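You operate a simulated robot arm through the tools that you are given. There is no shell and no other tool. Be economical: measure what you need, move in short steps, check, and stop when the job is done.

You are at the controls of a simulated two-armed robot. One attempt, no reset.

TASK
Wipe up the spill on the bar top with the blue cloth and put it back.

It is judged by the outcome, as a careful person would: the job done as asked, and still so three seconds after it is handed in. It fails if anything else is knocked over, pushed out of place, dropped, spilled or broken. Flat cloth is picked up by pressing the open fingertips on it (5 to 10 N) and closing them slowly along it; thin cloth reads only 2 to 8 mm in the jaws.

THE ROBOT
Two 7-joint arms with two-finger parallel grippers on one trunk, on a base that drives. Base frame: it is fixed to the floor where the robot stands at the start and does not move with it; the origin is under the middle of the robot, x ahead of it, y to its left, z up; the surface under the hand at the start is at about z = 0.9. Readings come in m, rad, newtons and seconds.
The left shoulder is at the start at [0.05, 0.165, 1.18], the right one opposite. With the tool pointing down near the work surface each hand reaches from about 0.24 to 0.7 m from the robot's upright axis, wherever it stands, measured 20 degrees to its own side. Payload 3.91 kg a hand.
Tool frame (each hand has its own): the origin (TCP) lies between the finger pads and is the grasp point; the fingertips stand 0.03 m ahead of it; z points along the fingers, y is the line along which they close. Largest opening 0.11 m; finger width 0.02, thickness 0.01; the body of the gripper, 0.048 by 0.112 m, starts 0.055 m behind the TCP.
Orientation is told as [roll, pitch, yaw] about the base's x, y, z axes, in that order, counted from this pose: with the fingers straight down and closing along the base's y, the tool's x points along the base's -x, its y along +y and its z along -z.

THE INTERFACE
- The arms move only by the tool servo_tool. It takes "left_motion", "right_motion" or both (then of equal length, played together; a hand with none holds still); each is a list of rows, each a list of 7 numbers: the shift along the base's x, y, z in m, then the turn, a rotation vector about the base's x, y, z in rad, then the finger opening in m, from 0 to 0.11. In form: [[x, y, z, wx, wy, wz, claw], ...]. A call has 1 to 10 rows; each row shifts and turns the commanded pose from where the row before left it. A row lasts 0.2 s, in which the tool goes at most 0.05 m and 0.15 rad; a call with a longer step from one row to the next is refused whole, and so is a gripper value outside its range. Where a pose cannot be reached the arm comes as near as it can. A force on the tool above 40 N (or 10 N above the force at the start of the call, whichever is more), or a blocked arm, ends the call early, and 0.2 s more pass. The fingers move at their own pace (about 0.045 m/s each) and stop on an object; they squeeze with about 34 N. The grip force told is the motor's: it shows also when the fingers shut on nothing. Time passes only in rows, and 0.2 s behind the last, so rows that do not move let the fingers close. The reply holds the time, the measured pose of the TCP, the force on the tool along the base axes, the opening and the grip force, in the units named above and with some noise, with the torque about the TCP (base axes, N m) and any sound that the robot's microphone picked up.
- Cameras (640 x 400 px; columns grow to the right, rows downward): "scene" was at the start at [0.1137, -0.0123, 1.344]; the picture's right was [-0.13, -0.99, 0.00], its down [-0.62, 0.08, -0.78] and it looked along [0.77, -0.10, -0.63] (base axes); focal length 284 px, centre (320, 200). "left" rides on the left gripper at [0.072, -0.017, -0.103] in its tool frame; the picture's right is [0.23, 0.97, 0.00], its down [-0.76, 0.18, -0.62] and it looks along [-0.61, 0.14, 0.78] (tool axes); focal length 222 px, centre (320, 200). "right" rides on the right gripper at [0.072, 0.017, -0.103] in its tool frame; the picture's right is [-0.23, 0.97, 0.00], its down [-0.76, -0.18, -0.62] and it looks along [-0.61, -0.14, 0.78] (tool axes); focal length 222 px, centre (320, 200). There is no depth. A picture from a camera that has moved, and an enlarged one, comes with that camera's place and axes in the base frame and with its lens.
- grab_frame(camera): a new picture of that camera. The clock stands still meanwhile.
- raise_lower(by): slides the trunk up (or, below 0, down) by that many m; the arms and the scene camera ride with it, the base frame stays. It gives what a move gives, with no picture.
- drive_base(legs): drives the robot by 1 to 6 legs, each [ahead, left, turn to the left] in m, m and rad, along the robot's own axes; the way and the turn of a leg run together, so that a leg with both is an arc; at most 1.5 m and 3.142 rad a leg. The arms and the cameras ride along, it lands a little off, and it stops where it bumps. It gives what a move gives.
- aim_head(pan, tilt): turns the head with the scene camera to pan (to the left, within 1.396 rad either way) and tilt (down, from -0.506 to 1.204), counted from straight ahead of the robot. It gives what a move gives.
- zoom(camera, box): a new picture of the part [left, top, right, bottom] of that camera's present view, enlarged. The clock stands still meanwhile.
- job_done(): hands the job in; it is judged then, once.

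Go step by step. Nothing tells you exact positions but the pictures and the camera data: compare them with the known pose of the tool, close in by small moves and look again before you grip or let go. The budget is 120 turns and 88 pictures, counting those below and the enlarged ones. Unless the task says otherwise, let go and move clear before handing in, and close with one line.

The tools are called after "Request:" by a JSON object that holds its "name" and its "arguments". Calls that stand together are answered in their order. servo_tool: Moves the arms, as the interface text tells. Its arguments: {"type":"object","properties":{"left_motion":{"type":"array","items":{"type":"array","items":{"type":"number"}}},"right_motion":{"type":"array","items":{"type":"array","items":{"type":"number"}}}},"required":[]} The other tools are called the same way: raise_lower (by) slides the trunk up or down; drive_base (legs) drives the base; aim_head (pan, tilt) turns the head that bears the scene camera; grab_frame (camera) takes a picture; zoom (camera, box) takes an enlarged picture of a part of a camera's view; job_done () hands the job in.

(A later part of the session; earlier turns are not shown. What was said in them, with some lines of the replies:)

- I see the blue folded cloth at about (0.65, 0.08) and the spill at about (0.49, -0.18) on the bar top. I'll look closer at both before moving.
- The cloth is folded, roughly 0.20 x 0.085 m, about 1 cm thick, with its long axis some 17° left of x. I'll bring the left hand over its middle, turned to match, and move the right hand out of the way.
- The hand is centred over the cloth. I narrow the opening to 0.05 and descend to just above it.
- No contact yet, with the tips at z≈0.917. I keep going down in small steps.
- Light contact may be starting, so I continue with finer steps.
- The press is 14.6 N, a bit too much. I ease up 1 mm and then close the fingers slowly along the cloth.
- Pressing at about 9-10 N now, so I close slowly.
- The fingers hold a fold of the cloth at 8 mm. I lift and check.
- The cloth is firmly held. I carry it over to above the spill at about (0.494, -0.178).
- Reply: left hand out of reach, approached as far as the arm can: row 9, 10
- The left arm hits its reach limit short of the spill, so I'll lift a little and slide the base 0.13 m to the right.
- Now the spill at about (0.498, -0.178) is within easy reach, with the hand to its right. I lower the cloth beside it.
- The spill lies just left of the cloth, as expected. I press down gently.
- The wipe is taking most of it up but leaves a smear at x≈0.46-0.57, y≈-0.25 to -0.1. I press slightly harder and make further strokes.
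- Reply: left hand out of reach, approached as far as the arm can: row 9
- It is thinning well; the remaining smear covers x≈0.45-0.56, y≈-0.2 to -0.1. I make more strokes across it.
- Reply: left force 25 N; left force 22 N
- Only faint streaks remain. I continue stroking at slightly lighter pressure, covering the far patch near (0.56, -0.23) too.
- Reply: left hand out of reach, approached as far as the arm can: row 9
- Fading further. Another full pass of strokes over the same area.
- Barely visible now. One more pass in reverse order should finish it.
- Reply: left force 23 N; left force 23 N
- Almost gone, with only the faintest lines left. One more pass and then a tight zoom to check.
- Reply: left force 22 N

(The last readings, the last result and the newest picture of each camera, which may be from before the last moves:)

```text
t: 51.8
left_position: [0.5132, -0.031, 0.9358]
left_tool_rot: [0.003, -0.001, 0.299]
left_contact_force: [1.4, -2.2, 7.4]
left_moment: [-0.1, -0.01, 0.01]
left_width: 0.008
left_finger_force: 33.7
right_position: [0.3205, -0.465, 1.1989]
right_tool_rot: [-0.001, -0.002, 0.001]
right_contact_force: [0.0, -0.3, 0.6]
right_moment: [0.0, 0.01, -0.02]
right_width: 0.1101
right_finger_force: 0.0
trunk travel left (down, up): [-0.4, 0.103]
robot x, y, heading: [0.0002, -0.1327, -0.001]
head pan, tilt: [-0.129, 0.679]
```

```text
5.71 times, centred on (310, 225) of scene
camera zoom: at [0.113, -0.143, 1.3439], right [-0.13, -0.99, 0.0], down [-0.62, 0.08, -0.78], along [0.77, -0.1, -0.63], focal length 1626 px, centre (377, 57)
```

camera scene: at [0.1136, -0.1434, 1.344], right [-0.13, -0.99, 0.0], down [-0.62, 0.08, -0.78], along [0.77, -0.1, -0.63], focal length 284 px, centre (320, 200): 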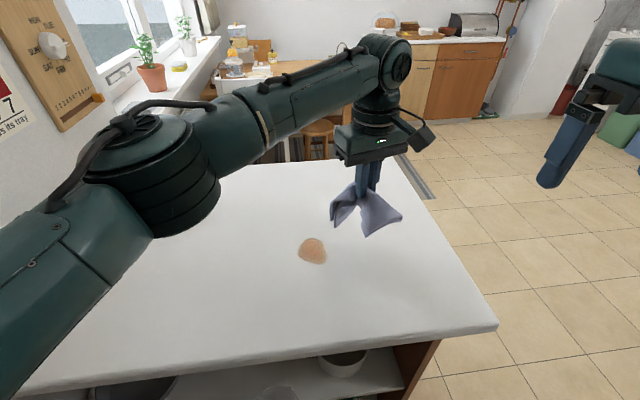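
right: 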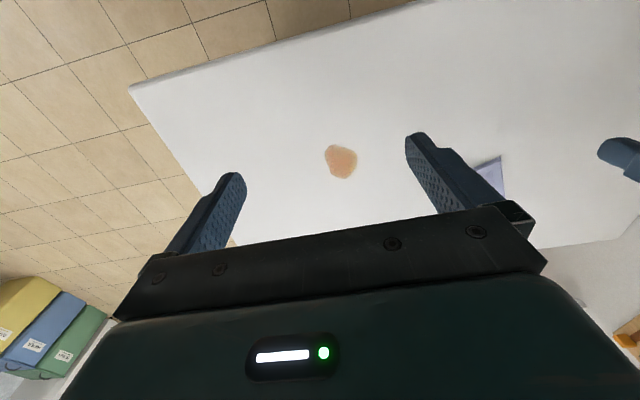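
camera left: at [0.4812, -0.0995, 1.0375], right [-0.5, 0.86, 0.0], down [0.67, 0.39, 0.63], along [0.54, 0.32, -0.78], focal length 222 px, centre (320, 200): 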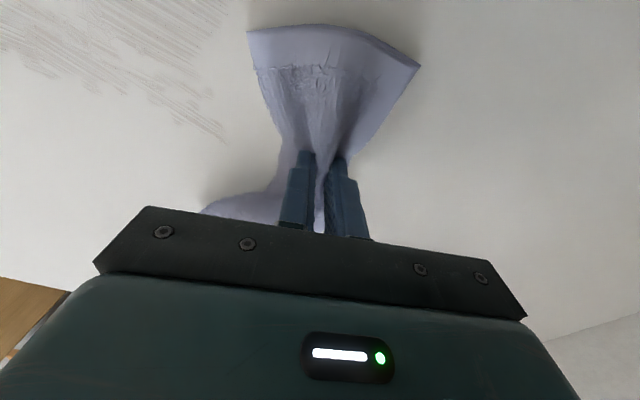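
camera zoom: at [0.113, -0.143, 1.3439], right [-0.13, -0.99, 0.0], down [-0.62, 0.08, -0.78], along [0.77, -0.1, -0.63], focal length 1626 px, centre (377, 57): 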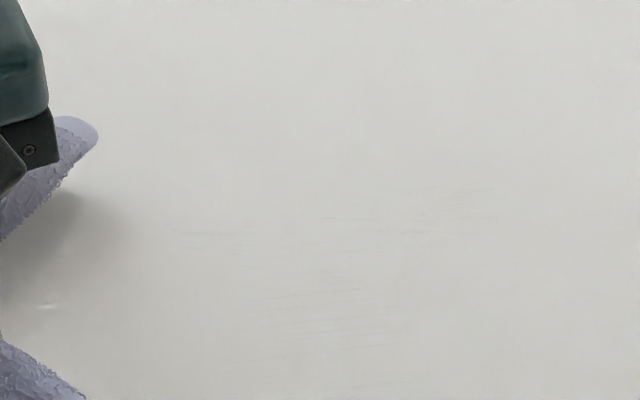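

Only hairline traces remain at x≈0.48-0.56. One final pass to be thorough.

Request:
{"name": "servo_tool", "arguments": {"left_motion": [[0.035, -0.02, -0.003, 0, 0, 0, 0], [0, -0.045, 0, 0, 0, 0, 0], [0, -0.045, 0, 0, 0, 0, 0], [0, -0.045, 0, 0, 0, 0, 0], [0, -0.045, 0, 0, 0, 0, 0], [-0.025, 0, 0, 0, 0, 0, 0], [0, 0.045, 0, 0, 0, 0, 0], [0, 0.045, 0, 0, 0, 0, 0], [0, 0.045, 0, 0, 0, 0, 0], [0, 0.045, 0, 0, 0, 0, 0]]}}

Request:
{"name": "servo_tool", "arguments": {"left_motion": [[-0.025, 0, 0, 0, 0, 0, 0], [0, -0.045, 0, 0, 0, 0, 0], [0, -0.045, 0, 0, 0, 0, 0], [0, -0.045, 0, 0, 0, 0, 0], [0, -0.045, 0, 0, 0, 0, 0], [-0.02, 0, 0, 0, 0, 0, 0], [0, 0.045, 0, 0, 0, 0, 0], [0, 0.045, 0, 0, 0, 0, 0], [0, 0.045, 0, 0, 0, 0, 0], [0, 0.045, 0, 0, 0, 0, 0]]}}

Request:
{"name": "servo_tool", "arguments": {"left_motion": [[0.03, 0, 0, 0, 0, 0, 0], [0, -0.045, 0, 0, 0, 0, 0], [0, -0.045, 0, 0, 0, 0, 0], [0, -0.045, 0, 0, 0, 0, 0], [0, -0.045, 0, 0, 0, 0, 0], [0.03, 0, 0, 0, 0, 0, 0], [0, 0.045, 0, 0, 0, 0, 0], [0, 0.045, 0, 0, 0, 0, 0], [0, 0.045, 0, 0, 0, 0, 0], [0, 0.045, 0, 0, 0, 0, 0]]}}

Request:
{"name": "servo_tool", "arguments": {"left_motion": [[0, 0.01, 0.02, 0, 0, 0, 0], [0, 0.01, 0.04, 0, 0, 0, 0], [0, 0.01, 0.03, 0, 0, 0, 0], [0, 0, 0, 0, 0, 0, 0]]}}

Request:
{"name": "zoom", "arguments": {"camera": "scene", "box": [270, 190, 350, 260]}}

Request:
{"name": "grab_frame", "arguments": {"camera": "scene"}}

```text
t: 54.0
left_position: [0.5239, -0.0509, 0.9367]
left_tool_rot: [0.0, -0.002, 0.299]
left_contact_force: [2.2, -2.8, 16.4]
left_moment: [-0.1, -0.11, 0.02]
left_width: 0.0081
left_finger_force: 34.6
right_position: [0.3202, -0.4658, 1.1998]
right_tool_rot: [0.0, -0.001, 0.0]
right_contact_force: [-0.3, 0.1, 0.5]
right_moment: [0.0, -0.04, -0.05]
right_width: 0.1102
right_finger_force: 0.0
trunk travel left (down, up): [-0.4, 0.103]
robot x, y, heading: [0.002, -0.1296, -0.004]
head pan, tilt: [-0.129, 0.679]
```

```text
t: 56.2
left_position: [0.4762, -0.051, 0.9348]
left_tool_rot: [-0.001, -0.002, 0.299]
left_contact_force: [1.1, -4.4, 19.5]
left_moment: [-0.16, -0.05, 0.01]
left_width: 0.0083
left_finger_force: 33.7
right_position: [0.3205, -0.4659, 1.1989]
right_tool_rot: [0.001, -0.003, 0.0]
right_contact_force: [-0.9, -1.0, 0.1]
right_moment: [0.02, 0.01, 0.01]
right_width: 0.1102
right_finger_force: 0.0
trunk travel left (down, up): [-0.4, 0.103]
robot x, y, heading: [-0.0006, -0.13, 0.001]
head pan, tilt: [-0.129, 0.679]
```

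```text
t: 58.4
left_position: [0.5389, -0.0479, 0.9363]
left_tool_rot: [-0.002, -0.005, 0.299]
left_contact_force: [3.2, -2.2, 17.2]
left_moment: [-0.16, -0.13, 0.01]
left_width: 0.0081
left_finger_force: 34.0
right_position: [0.3212, -0.4656, 1.199]
right_tool_rot: [0.0, -0.002, 0.0]
right_contact_force: [0.3, 0.4, -0.5]
right_moment: [0.0, 0.03, -0.02]
right_width: 0.11
right_finger_force: 0.0
trunk travel left (down, up): [-0.4, 0.103]
robot x, y, heading: [0.0009, -0.1315, 0.0]
head pan, tilt: [-0.129, 0.679]
```

```text
t: 59.4
left_position: [0.539, -0.0182, 1.0236]
left_tool_rot: [0.0, 0.001, 0.303]
left_contact_force: [-0.4, 0.9, 0.1]
left_moment: [-0.06, -0.01, 0.02]
left_width: 0.0082
left_finger_force: 33.7
right_position: [0.3226, -0.4651, 1.1989]
right_tool_rot: [-0.001, 0.0, 0.002]
right_contact_force: [-0.7, -0.1, -0.1]
right_moment: [-0.02, -0.04, -0.05]
right_width: 0.1101
right_finger_force: 0.1
trunk travel left (down, up): [-0.4, 0.103]
robot x, y, heading: [-0.0002, -0.1335, -0.004]
head pan, tilt: [-0.129, 0.679]
```

```text
5.71 times, centred on (310, 225) of scene
camera zoom: at [0.1138, -0.1432, 1.3439], right [-0.13, -0.99, 0.0], down [-0.62, 0.08, -0.78], along [0.77, -0.1, -0.63], focal length 1626 px, centre (377, 57)
```

zoom: 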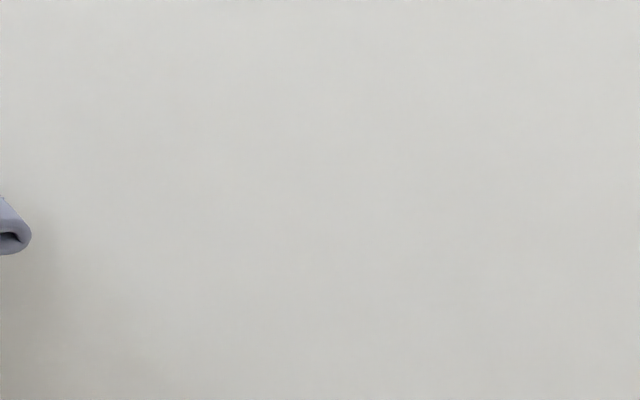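

```text
60 pictures are left
camera scene: at [0.1138, -0.1432, 1.3439], right [-0.13, -0.99, 0.0], down [-0.62, 0.08, -0.78], along [0.77, -0.1, -0.63], focal length 284 px, centre (320, 200)
```

scene: 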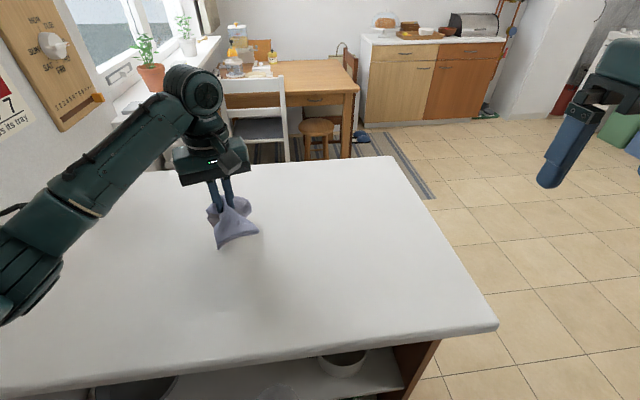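

The bar top is clean. Now I carry the cloth back to where I picked it up, TCP (0.637, 0.076), in the same orientation.

Request:
{"name": "servo_tool", "arguments": {"left_motion": [[0.02, 0.019, 0, 0, 0, 0, 0], [0.02, 0.019, 0, 0, 0, 0, 0], [0.02, 0.019, 0, 0, 0, 0, 0], [0.02, 0.019, 0, 0, 0, 0, 0], [0.018, 0.018, -0.01, 0, 0, 0, 0], [0, 0, -0.02, 0, 0, 0, 0], [0, 0, -0.02, 0, 0, 0, 0], [0, 0, -0.02, 0, 0, 0, 0], [0, 0, 0, 0, 0, 0, 0]]}}

Request:
{"name": "grab_frame", "arguments": {"camera": "left"}}

```text
t: 61.4
left_position: [0.637, 0.0722, 0.9549]
left_tool_rot: [-0.001, 0.0, 0.3]
left_contact_force: [0.1, -0.3, -0.3]
left_moment: [-0.05, 0.0, -0.01]
left_width: 0.0084
left_finger_force: 34.0
right_position: [0.3216, -0.4646, 1.2002]
right_tool_rot: [-0.001, -0.001, -0.001]
right_contact_force: [-0.4, -0.1, 0.1]
right_moment: [0.01, 0.01, 0.01]
right_width: 0.1101
right_finger_force: 0.1
trunk travel left (down, up): [-0.4, 0.103]
robot x, y, heading: [0.0008, -0.1292, 0.001]
head pan, tilt: [-0.129, 0.679]
```

```text
59 pictures are left
camera left: at [0.5741, 0.0335, 1.0562], right [-0.5, 0.86, 0.0], down [0.68, 0.39, 0.62], along [0.54, 0.31, -0.78], focal length 222 px, centre (320, 200)
```

left: 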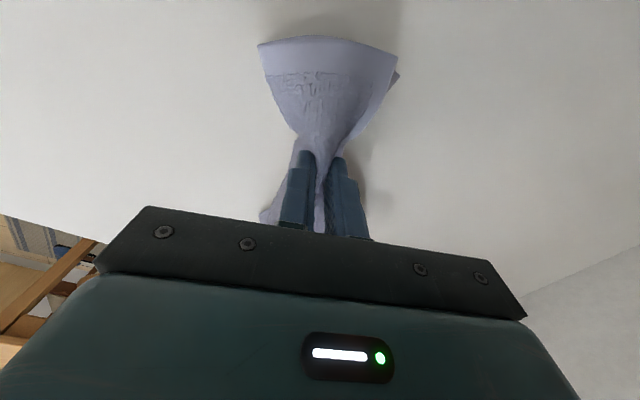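

I lower it the last 18 mm and open the fingers along the cloth to spread it flat again.

Request:
{"name": "servo_tool", "arguments": {"left_motion": [[0, 0.002, -0.006, 0, 0, 0, 0], [0, 0.002, -0.006, 0, 0, 0, 0], [0, 0, -0.005, 0, 0, 0, 0], [0, 0, -0.001, 0, 0, 0, 0], [0, 0, 0, 0, 0, 0, 0]]}}

Request:
{"name": "servo_tool", "arguments": {"left_motion": [[0, 0, 0, 0, 0, 0, 0.012], [0, 0, 0, 0, 0, 0, 0.018], [0, 0, 0, 0, 0, 0, 0.024], [0, 0, 0, 0, 0, 0, 0.03], [0, 0, 0, 0, 0, 0, 0.036], [0, 0, 0, 0, 0, 0, 0.042], [0, 0, 0, 0, 0, 0, 0.048], [0, 0, 0, 0, 0, 0, 0.05]]}}

Request:
{"name": "grab_frame", "arguments": {"camera": "left"}}

```text
t: 62.6
left_position: [0.6376, 0.0757, 0.9382]
left_tool_rot: [0.0, -0.005, 0.3]
left_contact_force: [2.5, -0.4, 15.0]
left_moment: [-0.06, -0.1, 0.01]
left_width: 0.0082
left_finger_force: 33.6
right_position: [0.3212, -0.466, 1.2]
right_tool_rot: [0.002, 0.0, -0.001]
right_contact_force: [0.7, -0.7, -0.9]
right_moment: [-0.01, -0.04, 0.03]
right_width: 0.1101
right_finger_force: 0.1
trunk travel left (down, up): [-0.4, 0.103]
robot x, y, heading: [0.0032, -0.1283, 0.002]
head pan, tilt: [-0.129, 0.679]
```

```text
t: 64.4
left_position: [0.6363, 0.0779, 0.9367]
left_tool_rot: [0.0, 0.001, 0.301]
left_contact_force: [-0.7, 0.8, 4.7]
left_moment: [-0.1, -0.05, 0.02]
left_width: 0.0493
left_finger_force: 0.0
right_position: [0.3223, -0.4647, 1.1986]
right_tool_rot: [-0.001, -0.002, 0.0]
right_contact_force: [0.8, -0.3, 1.0]
right_moment: [0.02, 0.04, 0.02]
right_width: 0.11
right_finger_force: 0.0
trunk travel left (down, up): [-0.4, 0.103]
robot x, y, heading: [0.0006, -0.1258, -0.003]
head pan, tilt: [-0.129, 0.679]
```

```text
58 pictures are left
camera left: at [0.5734, 0.038, 1.038], right [-0.5, 0.86, 0.0], down [0.68, 0.39, 0.62], along [0.54, 0.31, -0.78], focal length 222 px, centre (320, 200)
```

left: 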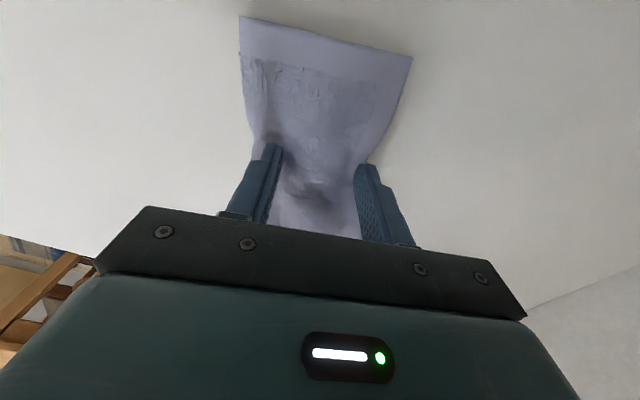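

The cloth spread out flat again. I lift clear straight up and move back.

Request:
{"name": "servo_tool", "arguments": {"left_motion": [[0, 0, 0.01, 0, 0, 0, 0.05], [0, 0, 0.02, 0, 0, 0, 0.05], [0, 0, 0.04, 0, 0, 0, 0.05], [0, 0, 0.04, 0, 0, 0, 0.08], [-0.03, 0.03, 0.03, 0, 0, 0, 0.11], [-0.03, 0.03, 0.02, 0, 0, 0, 0.11], [-0.03, 0.03, 0, 0, 0, 0, 0.11], [-0.03, 0.03, 0, 0, 0, 0, 0.11], [0, 0, 0, 0, 0, 0, 0.11]]}}

Request:
{"name": "grab_frame", "arguments": {"camera": "scene"}}

Request:
{"name": "grab_frame", "arguments": {"camera": "left"}}

```text
refused: row 5 steps farther than a row can; nothing moved
```

```text
57 pictures are left
camera scene: at [0.1131, -0.1431, 1.344], right [-0.13, -0.99, 0.0], down [-0.62, 0.08, -0.78], along [0.77, -0.1, -0.63], focal length 284 px, centre (320, 200)
```

scene: 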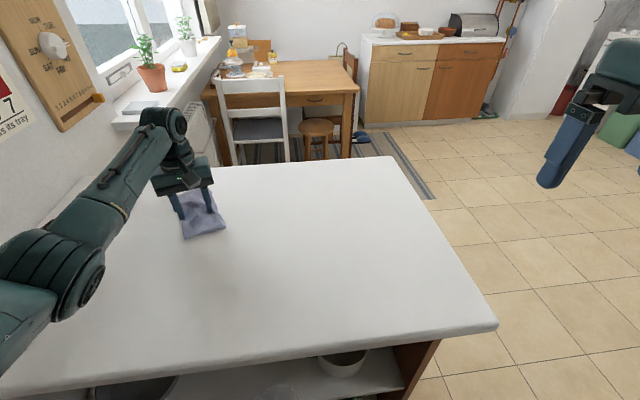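

```text
56 pictures are left
camera left: at [0.5734, 0.038, 1.038], right [-0.5, 0.86, 0.0], down [0.68, 0.39, 0.62], along [0.54, 0.31, -0.78], focal length 222 px, centre (320, 200)
```

left: 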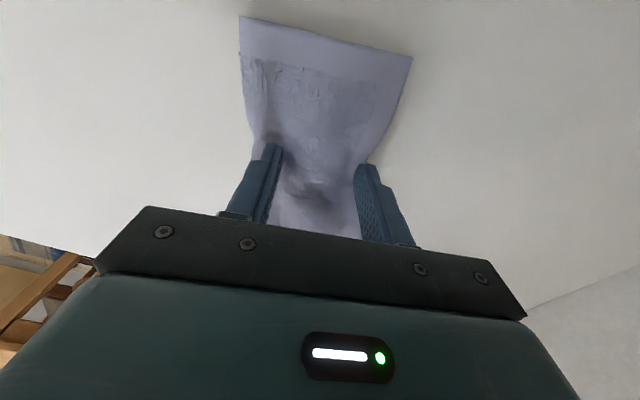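

That step was slightly too long and was refused, so I repeat it with shorter rows, keeping the hand away from the wall.

Request:
{"name": "servo_tool", "arguments": {"left_motion": [[0, 0, 0.01, 0, 0, 0, 0.05], [0, 0, 0.02, 0, 0, 0, 0.05], [0, 0, 0.04, 0, 0, 0, 0.05], [0, 0, 0.04, 0, 0, 0, 0.05], [-0.035, 0, 0.02, 0, 0, 0, 0.05], [-0.04, 0, 0.02, 0, 0, 0, 0.05], [-0.04, 0, 0, 0, 0, 0, 0.05], [-0.04, 0, 0, 0, 0, 0, 0.05], [-0.04, 0, 0, 0, 0, 0, 0.05], [0, 0, 0, 0, 0, 0, 0.05]]}}

Request:
{"name": "grab_frame", "arguments": {"camera": "scene"}}

Request:
{"name": "grab_frame", "arguments": {"camera": "left"}}

```text
t: 66.6
left_position: [0.4428, 0.0788, 1.0867]
left_tool_rot: [0.001, 0.001, 0.3]
left_contact_force: [0.8, 0.0, 0.0]
left_moment: [-0.02, 0.01, -0.01]
left_width: 0.0498
left_finger_force: 0.0
right_position: [0.3212, -0.4653, 1.1983]
right_tool_rot: [0.0, 0.0, -0.001]
right_contact_force: [-0.2, 0.4, -0.7]
right_moment: [0.0, -0.01, 0.02]
right_width: 0.11
right_finger_force: 0.1
trunk travel left (down, up): [-0.4, 0.103]
robot x, y, heading: [0.0057, -0.131, 0.003]
head pan, tilt: [-0.129, 0.679]
```

```text
55 pictures are left
camera scene: at [0.1139, -0.1432, 1.344], right [-0.13, -0.99, 0.0], down [-0.62, 0.08, -0.78], along [0.77, -0.1, -0.63], focal length 284 px, centre (320, 200)
```

scene: 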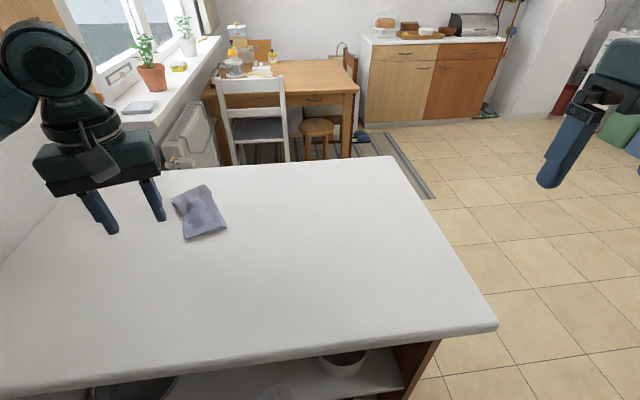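

```text
54 pictures are left
camera left: at [0.3803, 0.0398, 1.1891], right [-0.5, 0.86, 0.0], down [0.68, 0.39, 0.62], along [0.54, 0.31, -0.78], focal length 222 px, centre (320, 200)
```

left: 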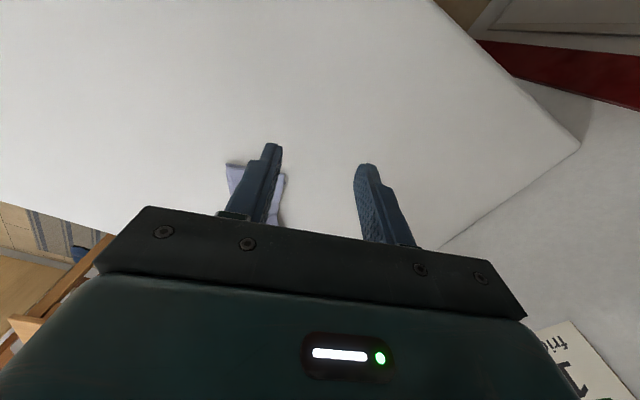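

Request:
{"name": "zoom", "arguments": {"camera": "scene", "box": [140, 160, 260, 260]}}

Request:
{"name": "zoom", "arguments": {"camera": "scene", "box": [230, 170, 390, 290]}}

```text
4.00 times, centred on (200, 210) of scene
camera zoom: at [0.1139, -0.1432, 1.344], right [-0.13, -0.99, 0.0], down [-0.62, 0.08, -0.78], along [0.77, -0.1, -0.63], focal length 1138 px, centre (800, 160)
```

zoom: 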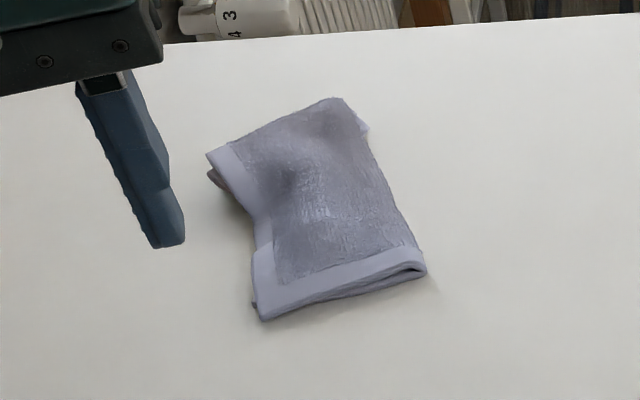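

```text
3.33 times, centred on (310, 230) of scene
camera zoom: at [0.1139, -0.1432, 1.344], right [-0.13, -0.99, 0.0], down [-0.62, 0.08, -0.78], along [0.77, -0.1, -0.63], focal length 948 px, centre (353, 100)
```

zoom: 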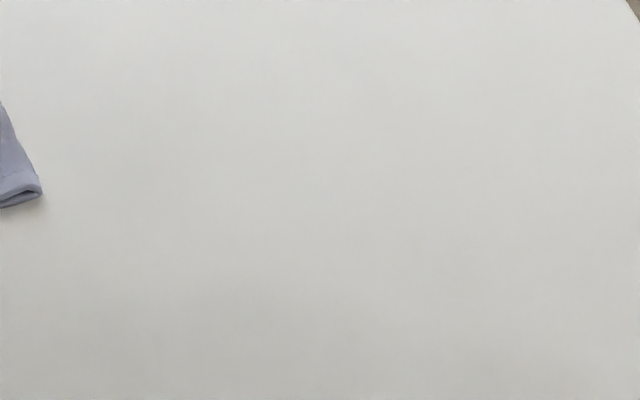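

The bar top is clean, the cloth is back in its place within about 1 cm on most corners (slightly rumpled at the far end), and both hands are clear. I'm handing in.

Request:
{"name": "job_done", "arguments": {}}

```text
The job is handed in.
```

I wiped the spill off the bar top and no trace shows in the last pictures. The blue cloth is back where it was: three corners are within about 1.5 cm, and the far-left corner is about 4 cm in because that end is a little rumpled.
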